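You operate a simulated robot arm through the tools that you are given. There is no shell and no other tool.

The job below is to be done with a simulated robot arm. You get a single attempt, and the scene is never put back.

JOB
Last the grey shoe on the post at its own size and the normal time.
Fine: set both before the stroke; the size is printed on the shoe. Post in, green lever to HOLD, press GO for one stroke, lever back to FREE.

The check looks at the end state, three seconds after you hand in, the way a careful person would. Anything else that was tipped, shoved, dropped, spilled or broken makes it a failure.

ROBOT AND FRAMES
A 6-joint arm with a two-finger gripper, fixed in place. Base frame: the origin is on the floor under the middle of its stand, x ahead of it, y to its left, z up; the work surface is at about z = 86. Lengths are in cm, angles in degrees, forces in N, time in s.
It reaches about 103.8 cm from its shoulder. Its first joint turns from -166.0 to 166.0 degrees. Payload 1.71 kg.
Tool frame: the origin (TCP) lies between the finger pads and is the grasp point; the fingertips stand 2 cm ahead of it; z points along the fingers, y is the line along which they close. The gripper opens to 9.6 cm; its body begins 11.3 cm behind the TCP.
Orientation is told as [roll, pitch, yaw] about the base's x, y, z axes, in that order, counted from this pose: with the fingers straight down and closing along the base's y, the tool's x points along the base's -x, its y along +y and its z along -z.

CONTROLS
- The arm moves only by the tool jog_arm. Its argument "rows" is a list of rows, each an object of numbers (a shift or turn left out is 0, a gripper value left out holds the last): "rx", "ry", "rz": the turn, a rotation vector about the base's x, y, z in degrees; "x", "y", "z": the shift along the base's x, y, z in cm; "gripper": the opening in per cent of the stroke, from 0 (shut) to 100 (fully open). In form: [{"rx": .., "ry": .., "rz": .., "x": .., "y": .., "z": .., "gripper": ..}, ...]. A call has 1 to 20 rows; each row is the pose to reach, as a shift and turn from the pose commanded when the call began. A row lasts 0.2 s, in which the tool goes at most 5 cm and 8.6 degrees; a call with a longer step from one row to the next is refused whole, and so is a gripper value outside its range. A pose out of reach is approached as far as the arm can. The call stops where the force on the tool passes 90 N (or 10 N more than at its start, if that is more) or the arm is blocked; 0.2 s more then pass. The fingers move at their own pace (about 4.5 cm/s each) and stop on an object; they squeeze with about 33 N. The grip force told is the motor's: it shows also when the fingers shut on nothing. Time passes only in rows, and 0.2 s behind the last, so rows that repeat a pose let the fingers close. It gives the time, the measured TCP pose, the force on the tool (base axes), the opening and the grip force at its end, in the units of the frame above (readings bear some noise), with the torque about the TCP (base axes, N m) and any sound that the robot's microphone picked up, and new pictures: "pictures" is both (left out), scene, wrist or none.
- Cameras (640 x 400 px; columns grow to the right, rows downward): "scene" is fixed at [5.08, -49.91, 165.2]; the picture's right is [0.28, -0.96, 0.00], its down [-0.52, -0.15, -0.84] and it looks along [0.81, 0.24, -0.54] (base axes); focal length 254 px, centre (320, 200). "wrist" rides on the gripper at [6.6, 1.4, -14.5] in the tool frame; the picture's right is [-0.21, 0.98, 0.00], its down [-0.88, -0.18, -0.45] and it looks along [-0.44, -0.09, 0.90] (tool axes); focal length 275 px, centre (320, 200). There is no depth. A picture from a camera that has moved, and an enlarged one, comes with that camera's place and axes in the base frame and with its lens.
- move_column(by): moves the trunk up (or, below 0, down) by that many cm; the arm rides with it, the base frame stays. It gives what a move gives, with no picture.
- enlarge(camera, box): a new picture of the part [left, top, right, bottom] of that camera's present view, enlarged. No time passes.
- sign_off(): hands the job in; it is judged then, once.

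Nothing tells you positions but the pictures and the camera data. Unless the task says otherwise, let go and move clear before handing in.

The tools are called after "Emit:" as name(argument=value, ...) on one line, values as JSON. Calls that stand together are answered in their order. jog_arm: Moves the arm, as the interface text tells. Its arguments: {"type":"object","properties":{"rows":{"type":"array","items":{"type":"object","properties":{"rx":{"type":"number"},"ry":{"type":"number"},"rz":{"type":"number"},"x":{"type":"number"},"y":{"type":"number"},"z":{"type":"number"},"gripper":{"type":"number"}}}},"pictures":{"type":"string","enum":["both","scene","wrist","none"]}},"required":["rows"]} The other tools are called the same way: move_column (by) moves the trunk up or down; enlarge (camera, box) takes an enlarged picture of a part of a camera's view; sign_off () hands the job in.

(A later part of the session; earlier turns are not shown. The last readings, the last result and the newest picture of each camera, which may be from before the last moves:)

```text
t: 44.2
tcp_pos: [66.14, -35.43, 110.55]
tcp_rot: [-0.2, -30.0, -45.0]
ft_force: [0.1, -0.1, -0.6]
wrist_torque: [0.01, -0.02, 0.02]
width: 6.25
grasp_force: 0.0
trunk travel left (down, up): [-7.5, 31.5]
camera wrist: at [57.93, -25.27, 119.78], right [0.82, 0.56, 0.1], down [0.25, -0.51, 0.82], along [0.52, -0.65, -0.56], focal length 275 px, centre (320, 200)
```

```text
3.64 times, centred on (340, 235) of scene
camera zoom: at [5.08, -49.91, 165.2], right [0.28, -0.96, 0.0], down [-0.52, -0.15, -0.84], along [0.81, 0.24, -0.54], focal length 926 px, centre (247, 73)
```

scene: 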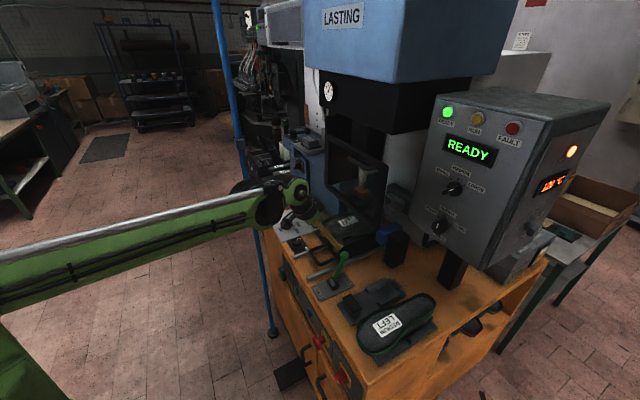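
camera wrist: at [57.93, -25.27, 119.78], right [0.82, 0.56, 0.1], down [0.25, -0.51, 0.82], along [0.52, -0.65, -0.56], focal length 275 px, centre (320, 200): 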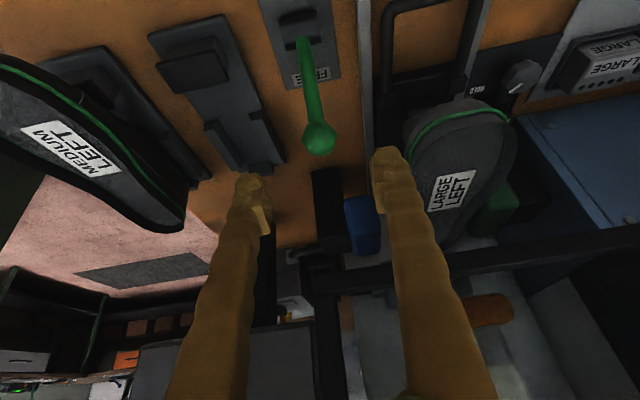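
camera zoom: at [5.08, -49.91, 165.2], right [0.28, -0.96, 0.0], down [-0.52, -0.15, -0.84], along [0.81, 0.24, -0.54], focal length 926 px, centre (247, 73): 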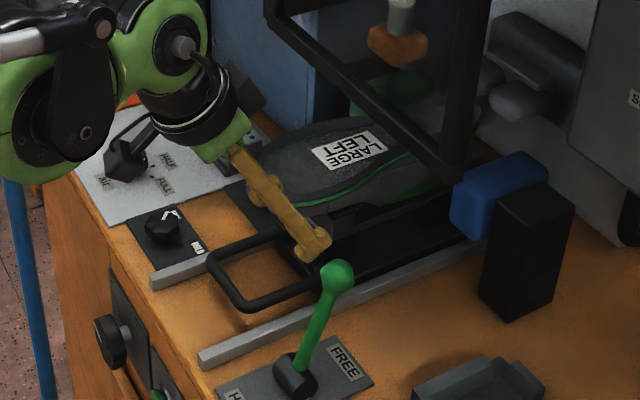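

The ball is centred on the tool axis about 12.5 cm ahead. I'll advance and close on it.

Emit:
jog_arm(rows=[{"x": 1.4, "y": -1.4, "z": -3.4}, {"x": 2.8, "y": -2.8, "z": -6.9}, {"x": 4.3, "y": -4.3, "z": -10.6}, {"x": 4.3, "y": -4.3, "z": -10.6, "gripper": 0}, {"x": 4.3, "y": -4.3, "z": -10.6, "gripper": 0}, {"x": 4.3, "y": -4.3, "z": -10.6, "gripper": 0}, {"x": 4.3, "y": -4.3, "z": -10.6, "gripper": 0}], pictures="both")

Emit:
enlarge(camera="wrist", box=[240, 120, 400, 240])

```text
t: 45.8
tcp_pos: [70.26, -39.82, 100.03]
tcp_rot: [-0.2, -29.9, -45.0]
ft_force: [-13.0, -11.1, -9.7]
wrist_torque: [-0.16, -0.11, -0.06]
width: 3.04
grasp_force: 35.2
trunk travel left (down, up): [-7.5, 31.5]
camera wrist: at [62.15, -29.6, 109.25], right [0.82, 0.56, 0.1], down [0.25, -0.51, 0.82], along [0.52, -0.65, -0.56], focal length 275 px, centre (320, 200)
```

scene: 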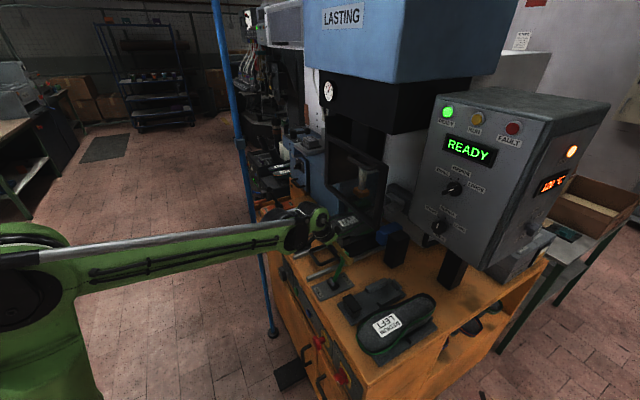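
wrist: 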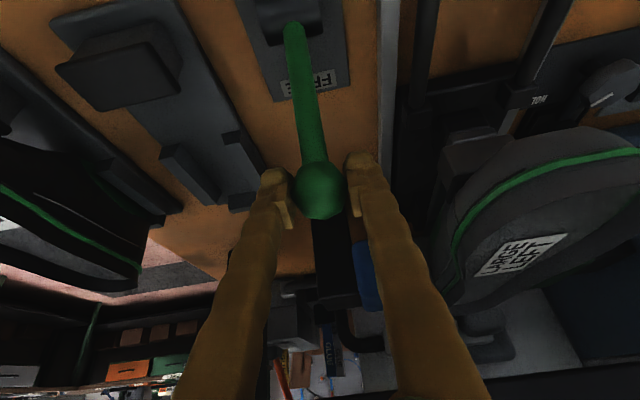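

```text
3.33 times, centred on (320, 180) of wrist
camera zoom: at [62.15, -29.6, 109.25], right [0.82, 0.56, 0.1], down [0.25, -0.51, 0.82], along [0.52, -0.65, -0.56], focal length 918 px, centre (320, 267)
```

zoom: 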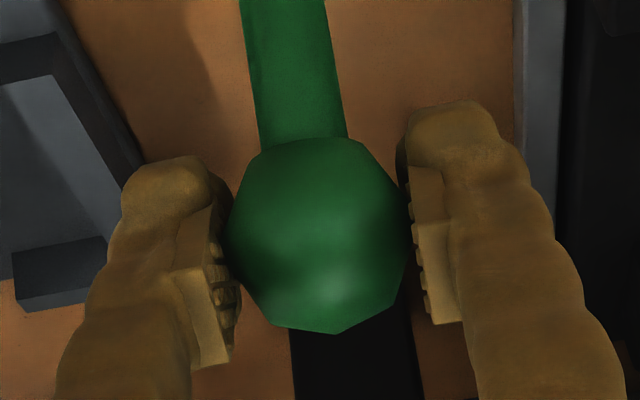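

The ball is gripped (3.0 cm). I'll swing the lever along its arc outward toward HOLD.

Emit:
jog_arm(rows=[{"x": -0.5, "y": 0.5, "z": 0.2}, {"x": -1.06, "y": 1.06, "z": 0.47}, {"x": -1.6, "y": 1.6, "z": 0.62}, {"x": -2.14, "y": 2.14, "z": 0.75}, {"x": -2.7, "y": 2.7, "z": 0.83}, {"x": -3.25, "y": 3.25, "z": 0.85}, {"x": -3.8, "y": 3.8, "z": 0.83}, {"x": -4.36, "y": 4.36, "z": 0.75}, {"x": -4.9, "y": 4.9, "z": 0.62}, {"x": -5.45, "y": 5.45, "z": 0.47}, {"x": -5.45, "y": 5.45, "z": 0.47}], pictures="both")

Emit:
enlarge(camera="wrist", box=[220, 20, 420, 240])

Emit:
enlarge(camera="scene", box=[270, 200, 390, 310])

```text
t: 48.2
tcp_pos: [64.68, -34.35, 100.4]
tcp_rot: [-0.1, -30.1, -45.0]
ft_force: [-10.7, -18.1, -4.8]
wrist_torque: [-0.45, -0.44, -0.22]
width: 3.04
grasp_force: 34.8
trunk travel left (down, up): [-7.5, 31.5]
camera wrist: at [56.63, -24.09, 109.66], right [0.82, 0.56, 0.1], down [0.25, -0.51, 0.82], along [0.52, -0.65, -0.56], focal length 275 px, centre (320, 200)
```

scene: 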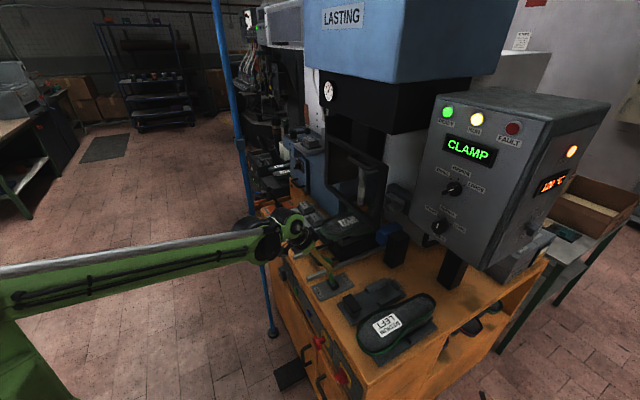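
wrist: 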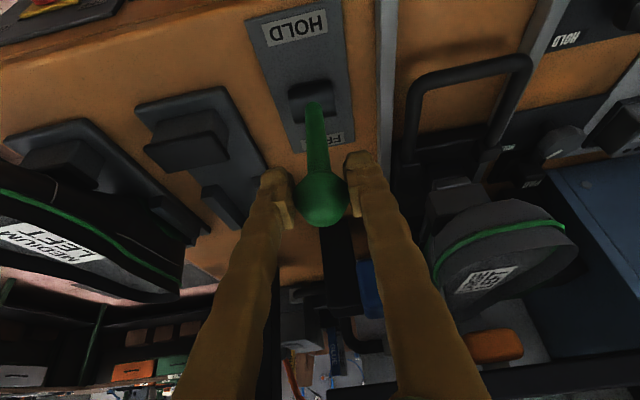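

```text
1.82 times, centred on (320, 130) of wrist
camera zoom: at [56.63, -24.09, 109.66], right [0.82, 0.56, 0.1], down [0.25, -0.51, 0.82], along [0.52, -0.65, -0.56], focal length 500 px, centre (320, 327)
```

zoom: 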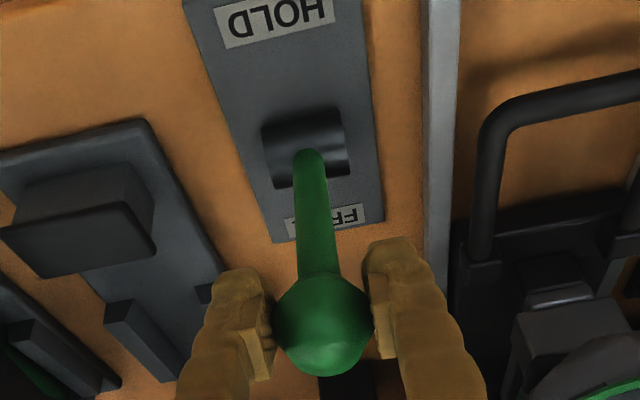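

```text
3.64 times, centred on (330, 255) of scene
camera zoom: at [5.08, -49.91, 165.2], right [0.28, -0.96, 0.0], down [-0.52, -0.15, -0.84], along [0.81, 0.24, -0.54], focal length 926 px, centre (284, 0)
```

zoom: 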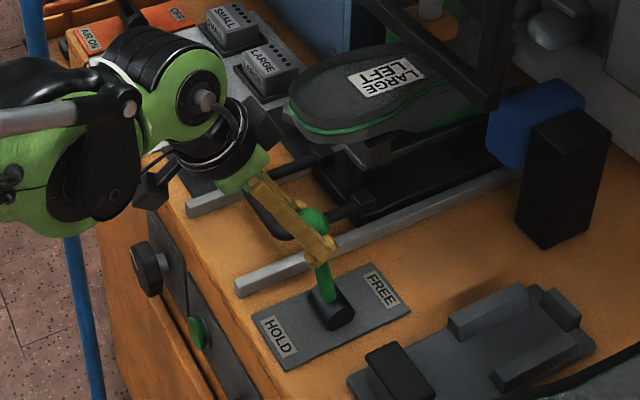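

The display changed to CLAMP, so the lever registers HOLD. I'll carry it a bit further to its end stop.

Emit:
jog_arm(rows=[{"x": -0.35, "y": 0.35, "z": -0.13}, {"x": -0.7, "y": 0.7, "z": -0.28}, {"x": -1.05, "y": 1.05, "z": -0.46}, {"x": -1.05, "y": 1.05, "z": -0.46}], pictures="scene")

Emit:
enlarge(camera="scene", box=[270, 200, 390, 310])

Emit:
enlarge(camera="scene", box=[415, 80, 545, 250])

```text
t: 49.2
tcp_pos: [63.74, -33.32, 99.99]
tcp_rot: [-0.1, -30.0, -45.0]
ft_force: [-11.7, -18.4, 0.2]
wrist_torque: [-0.7, -0.63, -0.17]
width: 3.02
grasp_force: 34.9
trunk travel left (down, up): [-7.5, 31.5]
```

scene: 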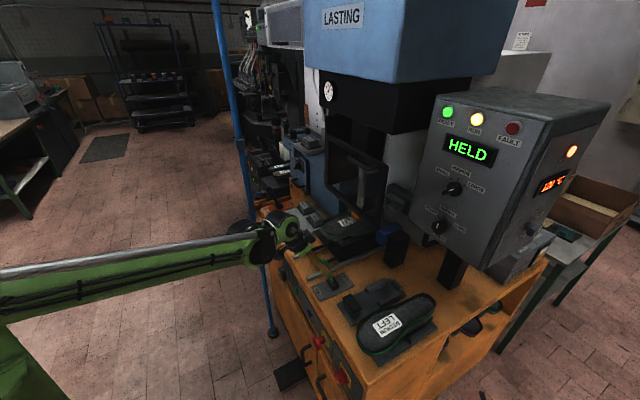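

```text
3.64 times, centred on (330, 255) of scene
camera zoom: at [5.08, -49.91, 165.2], right [0.28, -0.96, 0.0], down [-0.52, -0.15, -0.84], along [0.81, 0.24, -0.54], focal length 926 px, centre (284, 0)
```

zoom: 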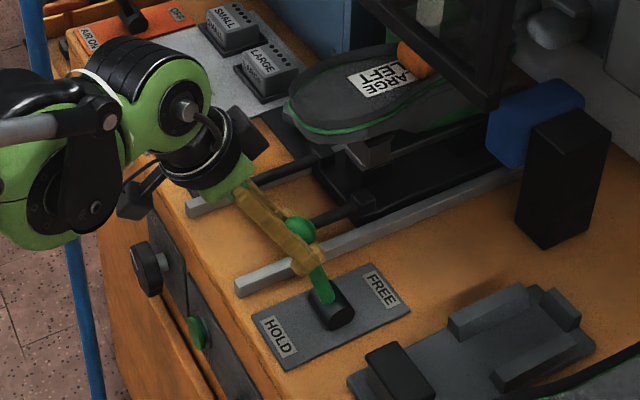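

```text
2.35 times, centred on (480, 165) of scene
camera zoom: at [5.08, -49.91, 165.2], right [0.28, -0.96, 0.0], down [-0.52, -0.15, -0.84], along [0.81, 0.24, -0.54], focal length 599 px, centre (-56, 282)
```

zoom: 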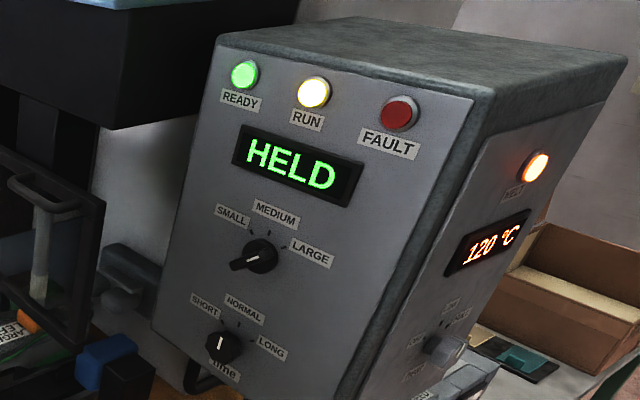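

HELD is shown and the clamp is down on the shoe. I'll nudge slightly further to find the end stop, then release the lever.

Emit:
jog_arm(rows=[{"x": -0.3, "y": 0.3, "z": -0.18}, {"x": -0.6, "y": 0.6, "z": -0.36}, {"x": -0.6, "y": 0.6, "z": -0.36}], pictures="scene")

```text
t: 50.0
tcp_pos: [63.01, -32.62, 99.62]
tcp_rot: [-0.1, -30.0, -45.1]
ft_force: [-5.6, -22.0, 4.6]
wrist_torque: [0.02, -0.01, -0.17]
width: 2.95
grasp_force: 34.9
trunk travel left (down, up): [-7.5, 31.5]
```

scene: 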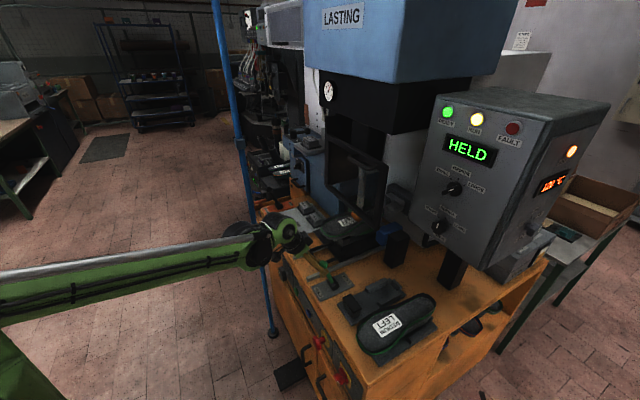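

The lever appears at its end stop. I'll open and retreat along the tool axis, then check that HELD persists.

Emit:
jog_arm(rows=[{"gripper": 70}, {"gripper": 70}, {"gripper": 70}, {"x": -1.4, "y": 1.4, "z": 3.4, "gripper": 70}, {"x": -2.8, "y": 2.8, "z": 6.9, "gripper": 70}, {"x": -4.2, "y": 4.2, "z": 10.4, "gripper": 70}, {"x": -4.2, "y": 4.2, "z": 10.4, "gripper": 70}], pictures="both")

Emit:
enlarge(camera="scene", box=[270, 180, 410, 310])

Emit:
enlarge(camera="wrist", box=[220, 0, 420, 200])

```text
t: 51.6
tcp_pos: [58.82, -28.38, 110.43]
tcp_rot: [-0.2, -30.0, -45.0]
ft_force: [-0.2, 0.0, 0.8]
wrist_torque: [0.02, -0.03, 0.01]
width: 6.72
grasp_force: 0.1
trunk travel left (down, up): [-7.5, 31.5]
camera wrist: at [50.74, -18.17, 119.63], right [0.82, 0.56, 0.1], down [0.25, -0.51, 0.82], along [0.52, -0.65, -0.56], focal length 275 px, centre (320, 200)
```

scene: 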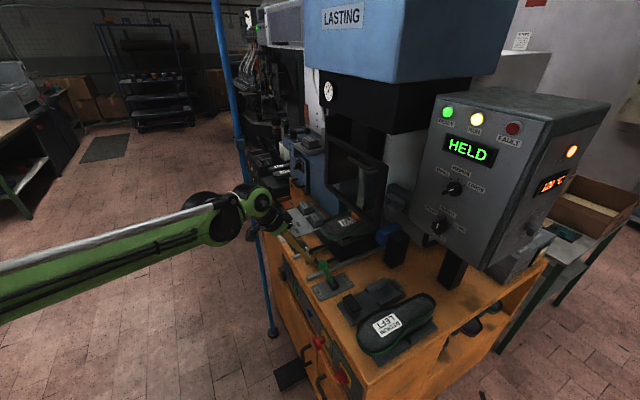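
wrist: 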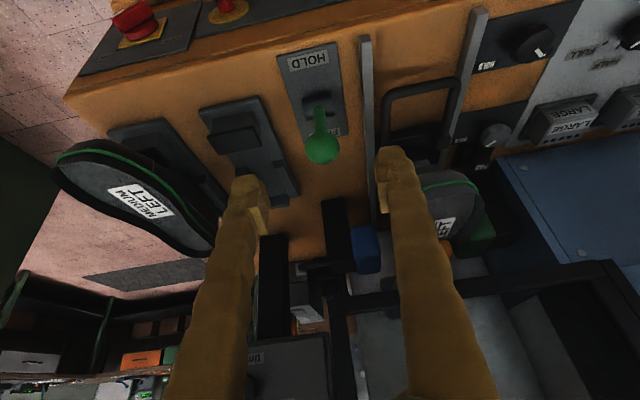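

```text
3.08 times, centred on (340, 245) of scene
camera zoom: at [5.08, -49.91, 165.2], right [0.28, -0.96, 0.0], down [-0.52, -0.15, -0.84], along [0.81, 0.24, -0.54], focal length 783 px, centre (258, 62)
```

zoom: 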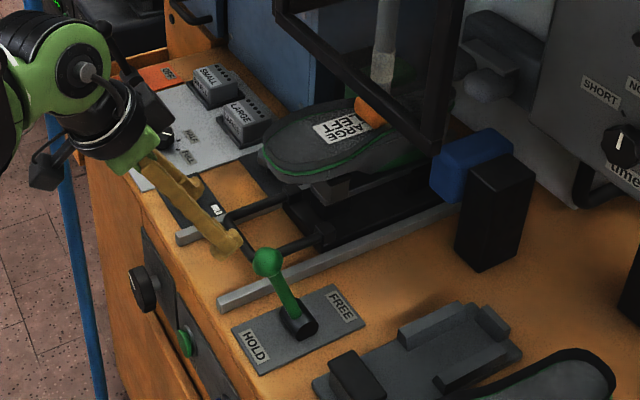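

```text
2.00 times, centred on (320, 100) of wrist
camera zoom: at [50.74, -18.17, 119.63], right [0.82, 0.56, 0.1], down [0.25, -0.51, 0.82], along [0.52, -0.65, -0.56], focal length 551 px, centre (320, 400)
```

zoom: 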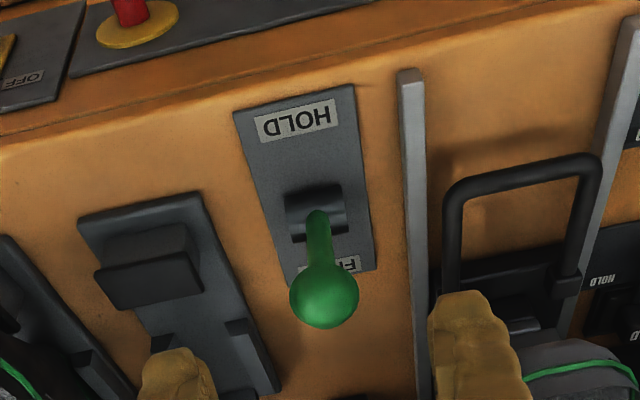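

HELD persists with the lever at HOLD and the post clamped. Next: GO at about (69.6, -20.1, 74.7) on the front strip. I'll close the fingers and swing down in front of the cabinet with fingers near horizontal.

Emit:
jog_arm(rows=[{"y": 2.7, "z": -2, "rx": -5, "ry": -5, "gripper": 0}, {"y": 5.4, "z": -4, "rx": -10, "ry": -10, "gripper": 0}, {"y": 8.2, "z": -7, "rx": -15.2, "ry": -15.2, "gripper": 0}, {"y": 11, "z": -10, "rx": -20.2, "ry": -20.2, "gripper": 0}, {"y": 13.7, "z": -13.5, "rx": -25.3, "ry": -25.3, "gripper": 0}, {"y": 16.4, "z": -17, "rx": -30.3, "ry": -30.3, "gripper": 0}, {"y": 19.2, "z": -20, "rx": -35.4, "ry": -35.4, "gripper": 0}, {"y": 19.2, "z": -20, "rx": -35.4, "ry": -35.4, "gripper": 0}], pictures="both")

```text
t: 53.4
tcp_pos: [58.93, -9.15, 90.04]
tcp_rot: [-0.2, -80.2, -45.1]
ft_force: [-0.5, 0.3, -1.3]
wrist_torque: [-0.01, -0.03, -0.04]
width: 0.01
grasp_force: 29.1
trunk travel left (down, up): [-7.5, 31.5]
camera wrist: at [49.13, 2.75, 85.99], right [0.72, 0.67, 0.2], down [-0.33, 0.07, 0.94], along [0.61, -0.74, 0.28], focal length 275 px, centre (320, 200)
```

scene: 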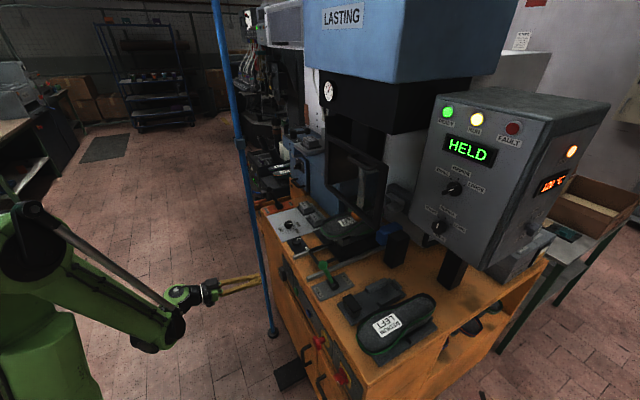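
wrist: 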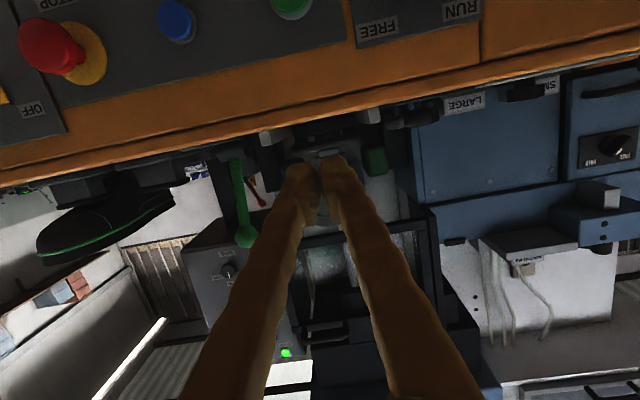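

GO sits at about (69.6, -20.0, 75.0) directly below/ahead. I'll lower to its height and re-check alignment.

Emit:
jog_arm(rows=[{"z": -3.7}, {"z": -7.4}, {"z": -11.1}, {"z": -14.6}, {"z": -14.6}], pictures="both")

Emit:
enlarge(camera="wrist", box=[200, 40, 440, 220])

```text
t: 54.6
tcp_pos: [63.79, -7.82, 85.33]
tcp_rot: [-0.2, -80.0, -45.0]
ft_force: [0.3, 0.1, 0.0]
wrist_torque: [-0.01, -0.02, -0.02]
width: 0.0
grasp_force: 29.2
out of reach, approached as far as the arm can: row 1, 2, 3, 4, 5
trunk travel left (down, up): [-7.5, 31.5]
camera wrist: at [54.02, 4.12, 81.34], right [0.72, 0.66, 0.2], down [-0.33, 0.07, 0.94], along [0.61, -0.74, 0.27], focal length 275 px, centre (320, 200)
```

scene: 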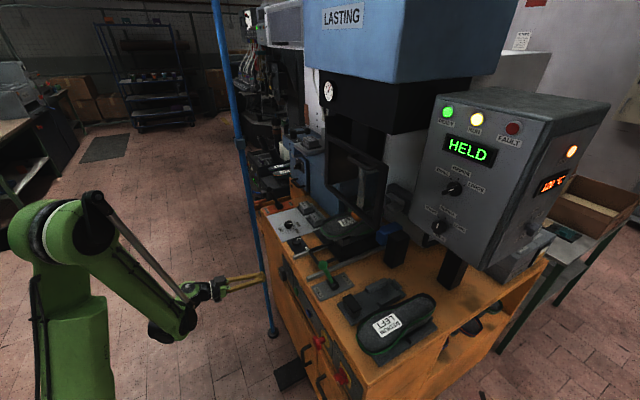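
wrist: 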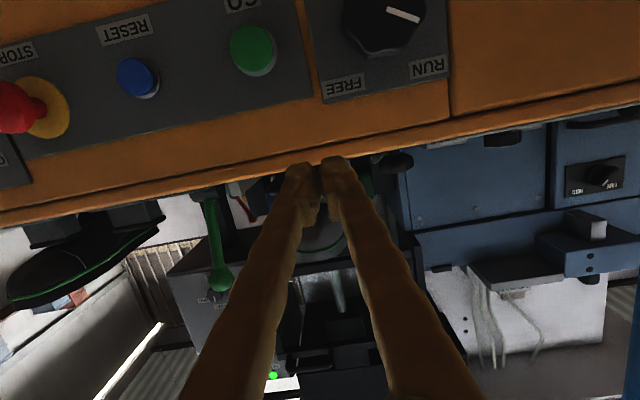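

```text
2.22 times, centred on (320, 130) of wrist
camera zoom: at [54.02, 4.12, 81.34], right [0.72, 0.66, 0.2], down [-0.33, 0.07, 0.94], along [0.61, -0.74, 0.27], focal length 612 px, centre (320, 356)
```

zoom: 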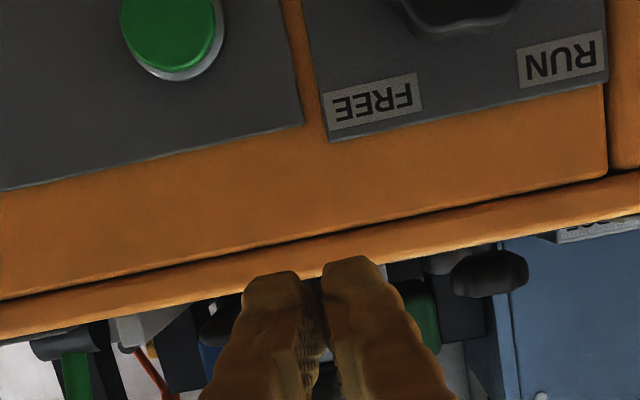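

The arm can't fold far enough at this height, so I'll lower the trunk the rest of the way and use a steeper finger angle.

Emit:
move_column(by=-7)

Emit:
jog_arm(rows=[{"x": -0.5, "y": 0.1, "z": 0.5, "rx": 5.3, "ry": 5.3}, {"x": -1, "y": 0.2, "z": 1, "rx": 10.6, "ry": 10.6}, {"x": -1.5, "y": 0.3, "z": 1, "rx": 15.9, "ry": 15.9}, {"x": -2, "y": 0.4, "z": 1, "rx": 21.2, "ry": 21.2}, {"x": -2, "y": 0.4, "z": 1, "rx": 21.2, "ry": 21.2}], pictures="both")

```text
t: 55.7
tcp_pos: [63.87, -7.88, 78.33]
tcp_rot: [0.0, -79.9, -45.0]
ft_force: [-0.4, 0.1, -0.5]
wrist_torque: [-0.02, 0.02, 0.01]
width: 0.01
grasp_force: 30.1
trunk travel left (down, up): [-0.5, 38.5]
```

```text
t: 56.9
tcp_pos: [61.8, -7.49, 79.38]
tcp_rot: [-0.3, -50.0, -45.1]
ft_force: [0.3, -0.4, -0.5]
wrist_torque: [-0.03, -0.01, -0.01]
width: 0.0
grasp_force: 29.3
trunk travel left (down, up): [-0.5, 38.5]
camera wrist: at [52.02, 4.46, 83.65], right [0.79, 0.6, 0.16], down [0.03, -0.29, 0.96], along [0.62, -0.75, -0.24], focal length 275 px, centre (320, 200)
```

scene: 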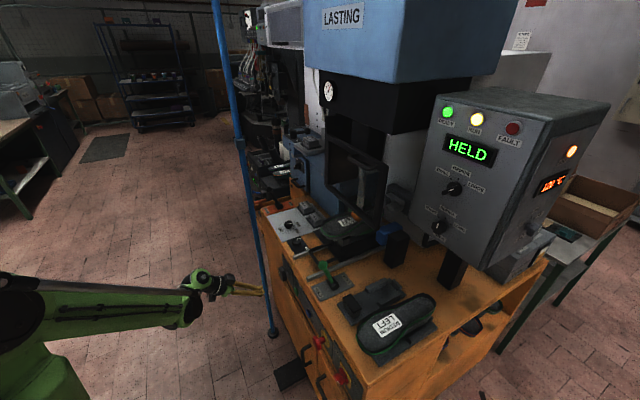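
wrist: 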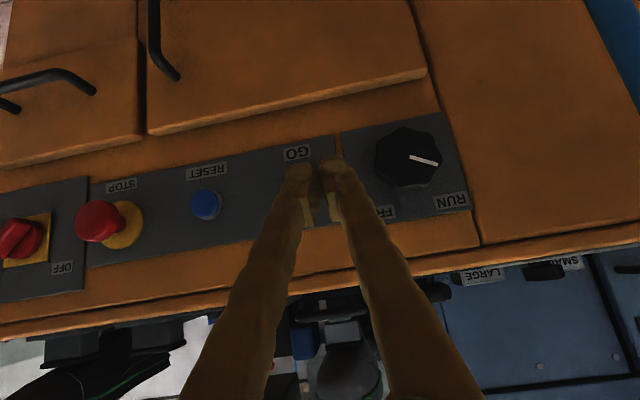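

I now have the reach. GO is just behind the fingertips in view; I'll line up laterally and approach to ~3 cm from it.

Emit:
jog_arm(rows=[{"x": -1.2, "y": -1.2, "z": -1.5}, {"x": -2.35, "y": -2.35, "z": -3}, {"x": -0.3, "y": -4.5, "z": -4}, {"x": 1.9, "y": -6.6, "z": -4}, {"x": 4, "y": -8.7, "z": -4}, {"x": 4, "y": -8.7, "z": -4}], pictures="both")

Emit:
enlarge(camera="wrist", box=[220, 80, 420, 240])

Emit:
enlarge(camera="scene", box=[230, 230, 350, 340])

```text
t: 58.3
tcp_pos: [66.01, -16.12, 75.34]
tcp_rot: [-0.2, -50.0, -45.0]
ft_force: [-0.3, 0.5, -0.5]
wrist_torque: [0.04, -0.02, -0.03]
width: 0.0
grasp_force: 29.7
trunk travel left (down, up): [-0.5, 38.5]
camera wrist: at [56.13, -4.21, 79.58], right [0.79, 0.6, 0.16], down [0.03, -0.29, 0.96], along [0.62, -0.75, -0.24], focal length 275 px, centre (320, 200)
```

scene: 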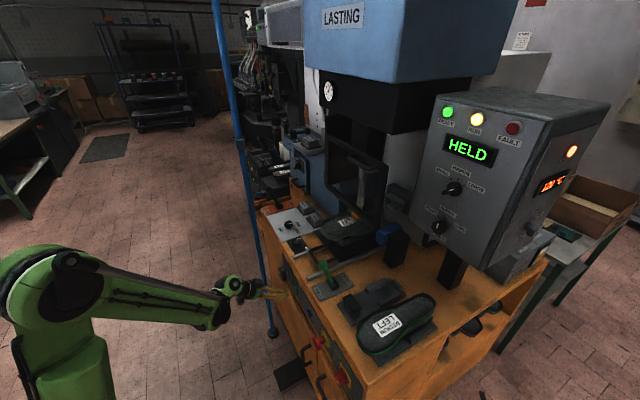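
wrist: 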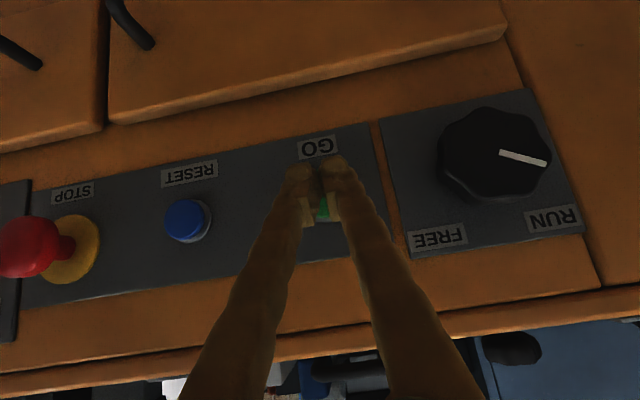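

```text
2.50 times, centred on (320, 160) of wrist
camera zoom: at [56.13, -4.21, 79.58], right [0.79, 0.6, 0.16], down [0.03, -0.29, 0.96], along [0.62, -0.75, -0.24], focal length 688 px, centre (320, 300)
```

zoom: 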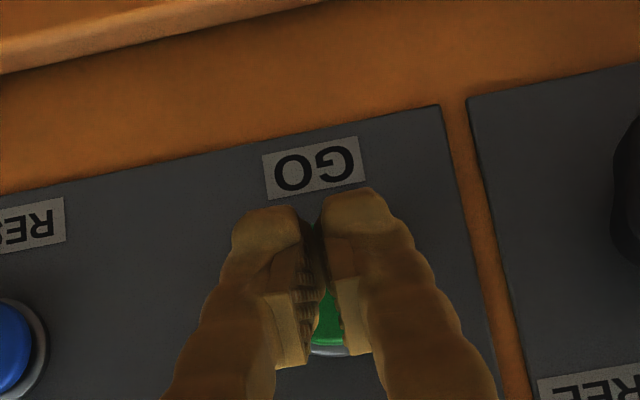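

```text
3.64 times, centred on (290, 285) of scene
camera zoom: at [5.08, -49.91, 165.2], right [0.28, -0.96, 0.0], down [-0.52, -0.15, -0.84], along [0.81, 0.24, -0.54], focal length 926 px, centre (429, -109)
```

zoom: 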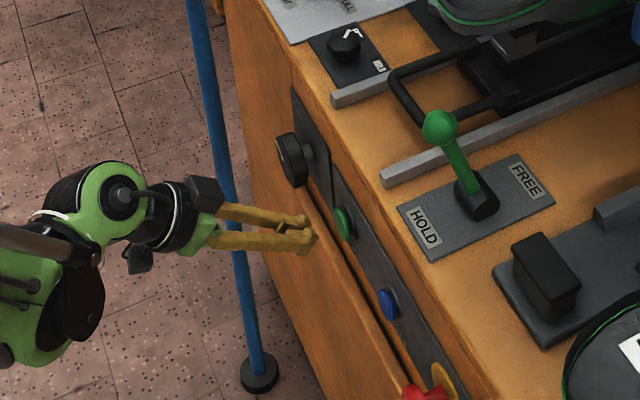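

GO is at about z = 74.0, right behind the closed fingertips. I'll drop 0.7 cm and advance slowly until the tip just reaches the button.

Emit:
jog_arm(rows=[{"z": -0.7}, {"x": 0.5, "y": -0.5, "z": -0.7}, {"x": 1.0, "y": -1.0, "z": -0.7}, {"x": 1.5, "y": -1.5, "z": -0.7}, {"x": 1.5, "y": -1.5, "z": -0.7}], pictures="both")

Emit:
enlarge(camera="scene", box=[250, 240, 340, 320])

Emit:
enlarge(camera="wrist", box=[240, 100, 400, 240])

```text
t: 59.5
tcp_pos: [67.4, -17.55, 74.71]
tcp_rot: [-0.3, -50.0, -45.0]
ft_force: [1.0, 0.5, 0.4]
wrist_torque: [0.02, -0.02, -0.01]
width: 0.0
grasp_force: 29.7
trunk travel left (down, up): [-0.5, 38.5]
camera wrist: at [57.62, -5.71, 78.91], right [0.79, 0.6, 0.16], down [0.03, -0.29, 0.96], along [0.62, -0.75, -0.24], focal length 275 px, centre (320, 200)
```

scene: 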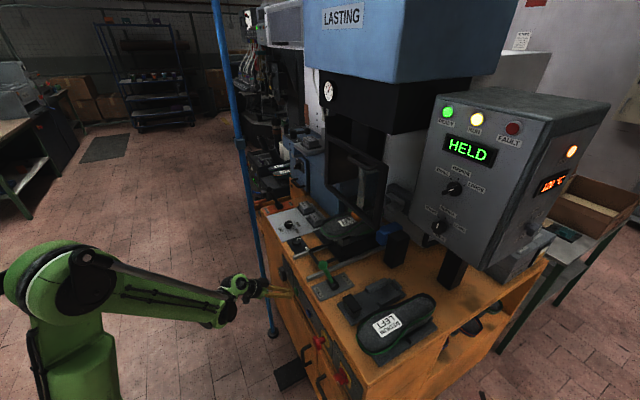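
wrist: 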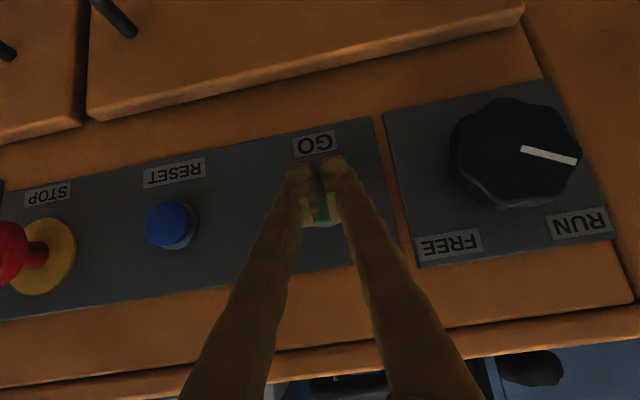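

```text
5.00 times, centred on (295, 280) of scene
camera zoom: at [5.08, -49.91, 165.2], right [0.28, -0.96, 0.0], down [-0.52, -0.15, -0.84], along [0.81, 0.24, -0.54], focal length 1272 px, centre (445, -200)
```

zoom: 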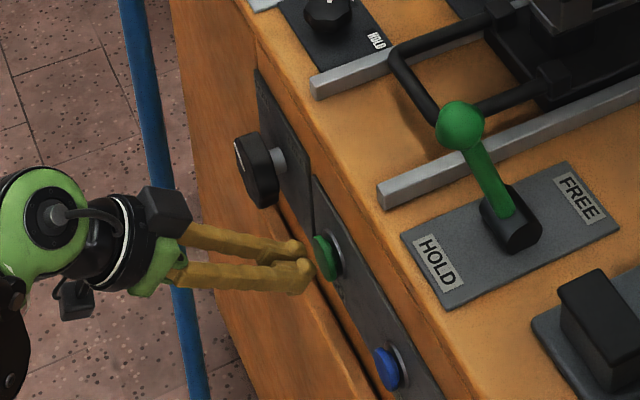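

```text
2.86 times, centred on (320, 170) of wrist
camera zoom: at [57.62, -5.71, 78.91], right [0.79, 0.6, 0.16], down [0.03, -0.29, 0.96], along [0.62, -0.75, -0.24], focal length 786 px, centre (320, 286)
```

zoom: 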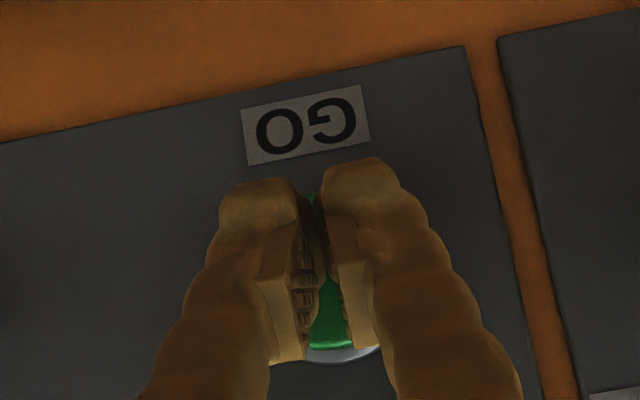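

The tip lines up with the centre of the GO button, about 1 cm away. I'll press gently.

Emit:
jog_arm(rows=[{"x": 0.2, "y": -0.2}, {"x": 0.4, "y": -0.4}, {"x": 0.6, "y": -0.6}, {"x": 0.75, "y": -0.75}], pictures="scene")

Emit:
enlarge(camera="scene", box=[250, 240, 340, 320])

```text
t: 60.5
tcp_pos: [68.12, -18.39, 74.69]
tcp_rot: [-0.2, -50.0, -45.1]
ft_force: [0.0, 0.8, -0.3]
wrist_torque: [0.04, 0.01, 0.03]
width: 0.0
grasp_force: 29.4
trunk travel left (down, up): [-0.5, 38.5]
```

scene: 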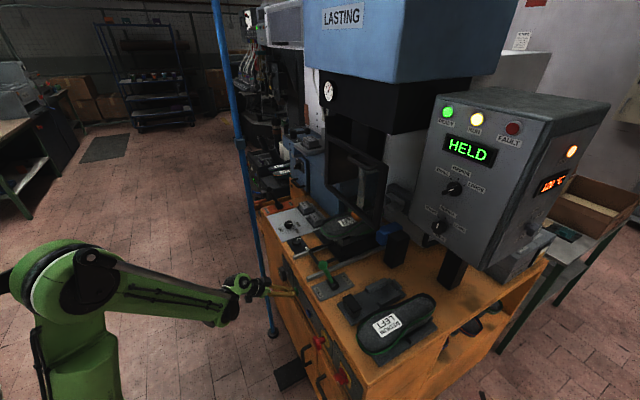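

```text
5.00 times, centred on (295, 280) of scene
camera zoom: at [5.08, -49.91, 165.2], right [0.28, -0.96, 0.0], down [-0.52, -0.15, -0.84], along [0.81, 0.24, -0.54], focal length 1272 px, centre (445, -200)
```

zoom: 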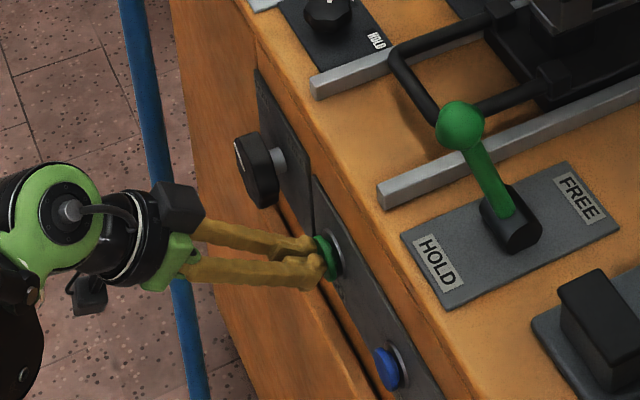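

Emit:
jog_arm(rows=[{"x": 0.2, "y": -0.2}, {"x": 0.4, "y": -0.4}], pictures="scene")

```text
t: 61.1
tcp_pos: [68.5, -18.71, 74.75]
tcp_rot: [-0.2, -50.0, -45.0]
ft_force: [-3.4, 4.2, 0.0]
wrist_torque: [0.04, 0.0, 0.05]
width: 0.58
grasp_force: 29.1
trunk travel left (down, up): [-0.5, 38.5]
heard: click
```

scene: 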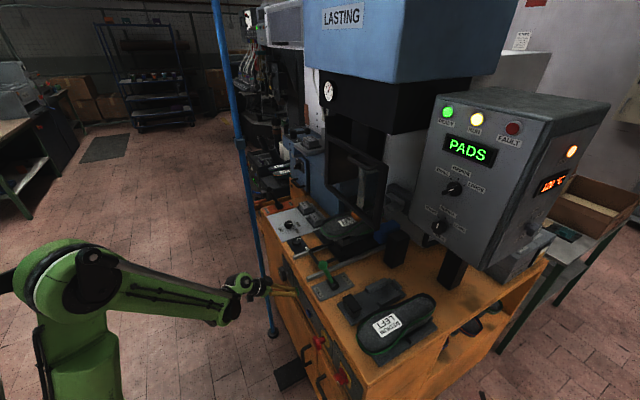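

A click was heard and the display changed to PADS: the stroke is running. I'll withdraw from the button straight away and wait.

Emit:
jog_arm(rows=[{"x": -1, "y": 1}, {"x": -3, "y": 3}, {"x": -6, "y": 6}, {"x": -8, "y": 8}, {"x": -8, "y": 8}], pictures="scene")

Emit:
enlarge(camera="scene", box=[415, 80, 545, 250])

Emit:
enlarge(camera="scene", box=[270, 150, 420, 310])

```text
t: 62.3
tcp_pos: [60.63, -10.93, 74.7]
tcp_rot: [-0.2, -50.0, -44.9]
ft_force: [0.9, -0.8, 0.3]
wrist_torque: [0.01, -0.02, 0.01]
width: 0.01
grasp_force: 29.3
trunk travel left (down, up): [-0.5, 38.5]
```

scene: 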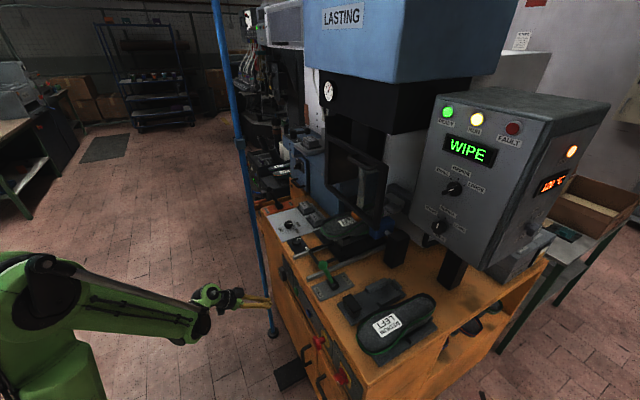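

```text
2.35 times, centred on (480, 165) of scene
camera zoom: at [5.08, -49.91, 165.2], right [0.28, -0.96, 0.0], down [-0.52, -0.15, -0.84], along [0.81, 0.24, -0.54], focal length 599 px, centre (-56, 282)
```

zoom: 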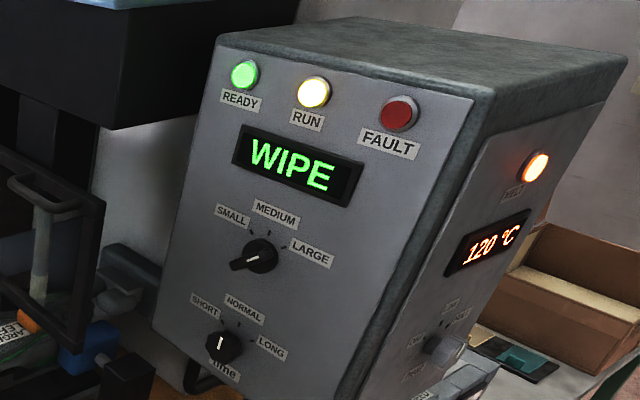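

```text
2.50 times, centred on (345, 230) of scene
camera zoom: at [5.08, -49.91, 165.2], right [0.28, -0.96, 0.0], down [-0.52, -0.15, -0.84], along [0.81, 0.24, -0.54], focal length 636 px, centre (258, 125)
```

zoom: 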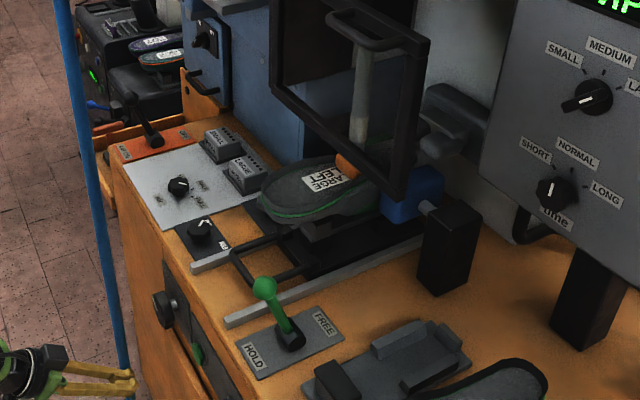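

The stroke is in its WIPE phase with pads closed. While it runs I'll raise the trunk back and wait.

Emit:
move_column(by=7)

Emit:
jog_arm(rows=[{"z": 4}, {"z": 8}, {"z": 12}, {"z": 16}, {"z": 20}, {"z": 24}, {"z": 27}, {"z": 27}], pictures="scene")

Emit:
enlarge(camera="scene", box=[415, 80, 545, 250])

```text
t: 63.3
tcp_pos: [60.6, -10.93, 81.7]
tcp_rot: [-0.2, -50.1, -45.0]
ft_force: [0.1, 0.7, 0.0]
wrist_torque: [0.0, 0.02, 0.0]
width: 0.0
grasp_force: 29.6
trunk travel left (down, up): [-7.5, 31.5]
```

```text
t: 65.1
tcp_pos: [60.69, -11.11, 108.62]
tcp_rot: [-0.3, -50.0, -45.1]
ft_force: [0.2, 0.7, 0.2]
wrist_torque: [-0.04, 0.02, 0.02]
width: 0.0
grasp_force: 29.7
trunk travel left (down, up): [-7.5, 31.5]
```

scene: 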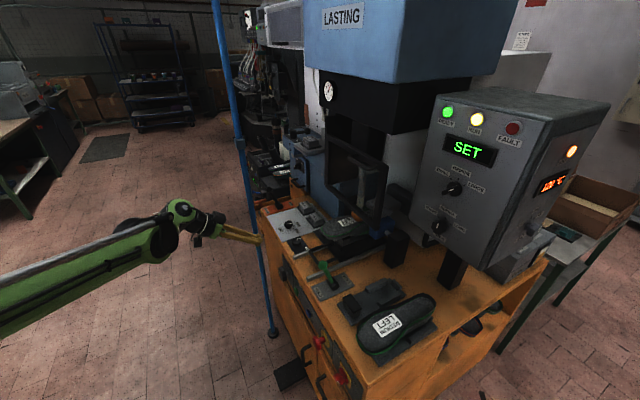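

```text
2.35 times, centred on (480, 165) of scene
camera zoom: at [5.08, -49.91, 165.2], right [0.28, -0.96, 0.0], down [-0.52, -0.15, -0.84], along [0.81, 0.24, -0.54], focal length 599 px, centre (-56, 282)
```

zoom: 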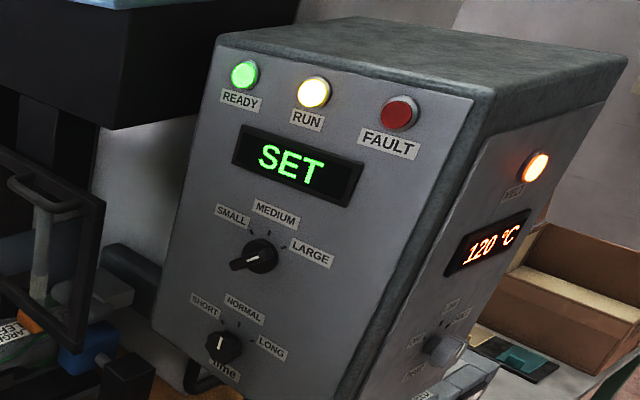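

The display shows SET (dwell). I'll pre-position above the lever with the gripper open while waiting.

Emit:
jog_arm(rows=[{"x": -0.3, "y": -3.5, "z": 1.8, "rx": 2.8, "ry": 2.8, "gripper": 70}, {"x": -0.7, "y": -7, "z": 1.8, "rx": 5.6, "ry": 5.6, "gripper": 70}, {"x": -1, "y": -10.5, "z": 1.8, "rx": 8.5, "ry": 8.5, "gripper": 70}, {"x": -1.3, "y": -14, "z": 1.8, "rx": 11.3, "ry": 11.3, "gripper": 70}, {"x": -1.65, "y": -17.5, "z": 1.8, "rx": 14.1, "ry": 14.1, "gripper": 70}, {"x": -1.65, "y": -17.5, "z": 1.8, "rx": 14.1, "ry": 14.1, "gripper": 70}], pictures="both")

Emit:
enlarge(camera="wrist", box=[220, 60, 420, 220])

```text
t: 66.5
tcp_pos: [58.97, -28.43, 110.43]
tcp_rot: [-0.2, -30.1, -45.0]
ft_force: [-0.2, -0.6, -0.3]
wrist_torque: [-0.02, 0.01, 0.0]
width: 6.72
grasp_force: 0.0
trunk travel left (down, up): [-7.5, 31.5]
camera wrist: at [50.9, -18.27, 119.61], right [0.82, 0.56, 0.1], down [0.25, -0.51, 0.82], along [0.52, -0.65, -0.56], focal length 275 px, centre (320, 200)
```

scene: 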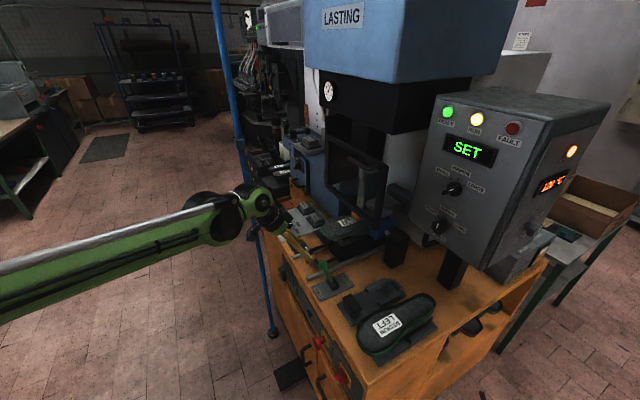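
wrist: 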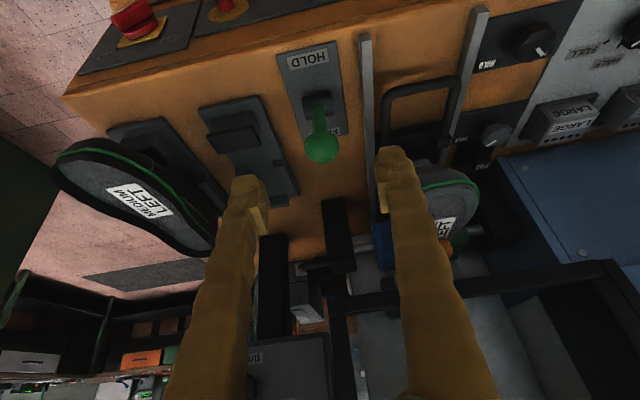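

```text
2.50 times, centred on (320, 140) of wrist
camera zoom: at [50.9, -18.27, 119.61], right [0.82, 0.56, 0.1], down [0.25, -0.51, 0.82], along [0.52, -0.65, -0.56], focal length 688 px, centre (320, 350)
```

zoom: 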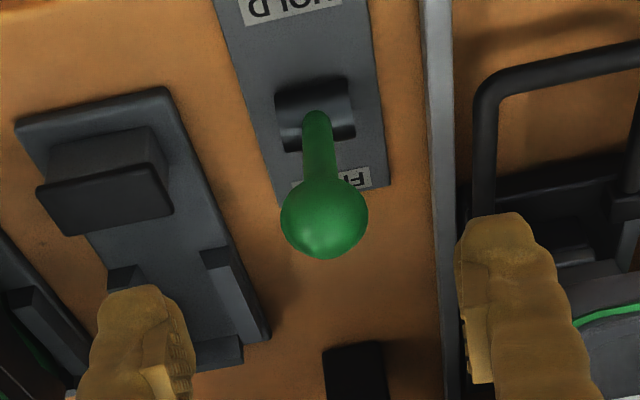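

Still SET; I'll hold still and wait for the cycle to finish.

Emit:
jog_arm(rows=[{"x": 0}, {"x": 0}, {"x": 0}, {"x": 0}, {"x": 0}, {"x": 0}, {"x": 0}, {"x": 0}, {"x": 0}, {"x": 0}, {"x": 0}, {"x": 0}, {"x": 0}, {"x": 0}, {"x": 0}], pictures="scene")

```text
t: 69.7
tcp_pos: [58.91, -28.55, 110.42]
tcp_rot: [-0.1, -30.1, -45.0]
ft_force: [0.2, 0.1, -0.6]
wrist_torque: [0.01, 0.03, 0.0]
width: 6.73
grasp_force: 0.1
trunk travel left (down, up): [-7.5, 31.5]
```

scene: 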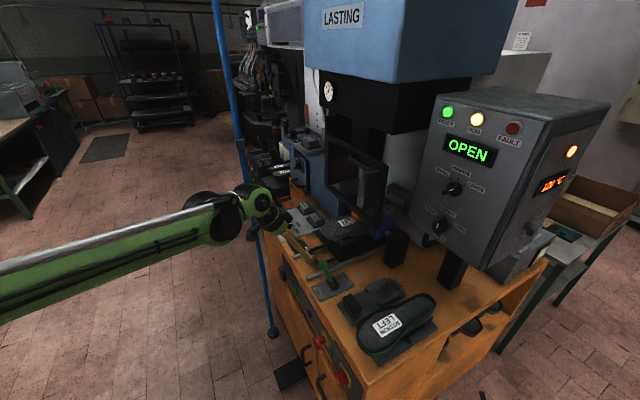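

The pads are opening (OPEN). I'll wait a little longer until the stroke is fully complete.

Emit:
jog_arm(rows=[{"x": 0}, {"x": 0}, {"x": 0}, {"x": 0}, {"x": 0}, {"x": 0}, {"x": 0}, {"x": 0}, {"x": 0}, {"x": 0}, {"x": 0}, {"x": 0}], pictures="scene")

Emit:
enlarge(camera="scene", box=[415, 80, 545, 250])

Emit:
enlarge(camera="scene", box=[270, 150, 420, 310])

```text
t: 72.3
tcp_pos: [58.97, -28.41, 110.24]
tcp_rot: [-0.3, -30.1, -45.1]
ft_force: [0.1, -0.7, -0.7]
wrist_torque: [-0.01, 0.03, 0.0]
width: 6.73
grasp_force: 0.0
trunk travel left (down, up): [-7.5, 31.5]
```

scene: 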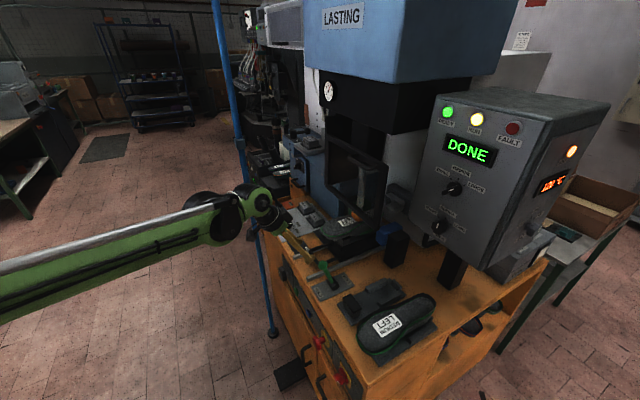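

```text
2.35 times, centred on (480, 165) of scene
camera zoom: at [5.08, -49.91, 165.2], right [0.28, -0.96, 0.0], down [-0.52, -0.15, -0.84], along [0.81, 0.24, -0.54], focal length 599 px, centre (-56, 282)
```

zoom: 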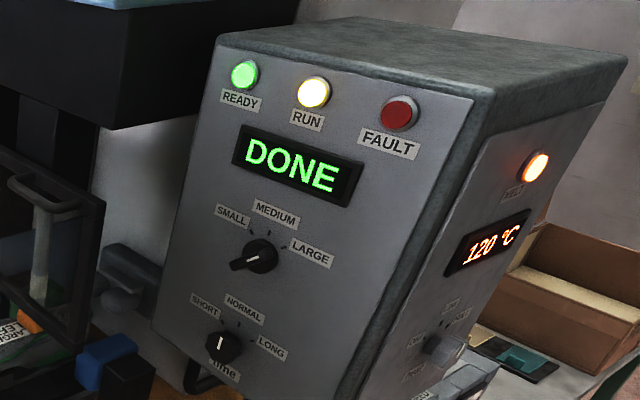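

```text
2.50 times, centred on (345, 230) of scene
camera zoom: at [5.08, -49.91, 165.2], right [0.28, -0.96, 0.0], down [-0.52, -0.15, -0.84], along [0.81, 0.24, -0.54], focal length 636 px, centre (258, 125)
```

zoom: 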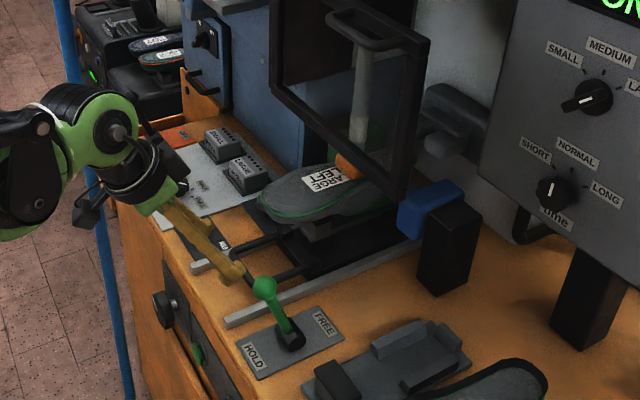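

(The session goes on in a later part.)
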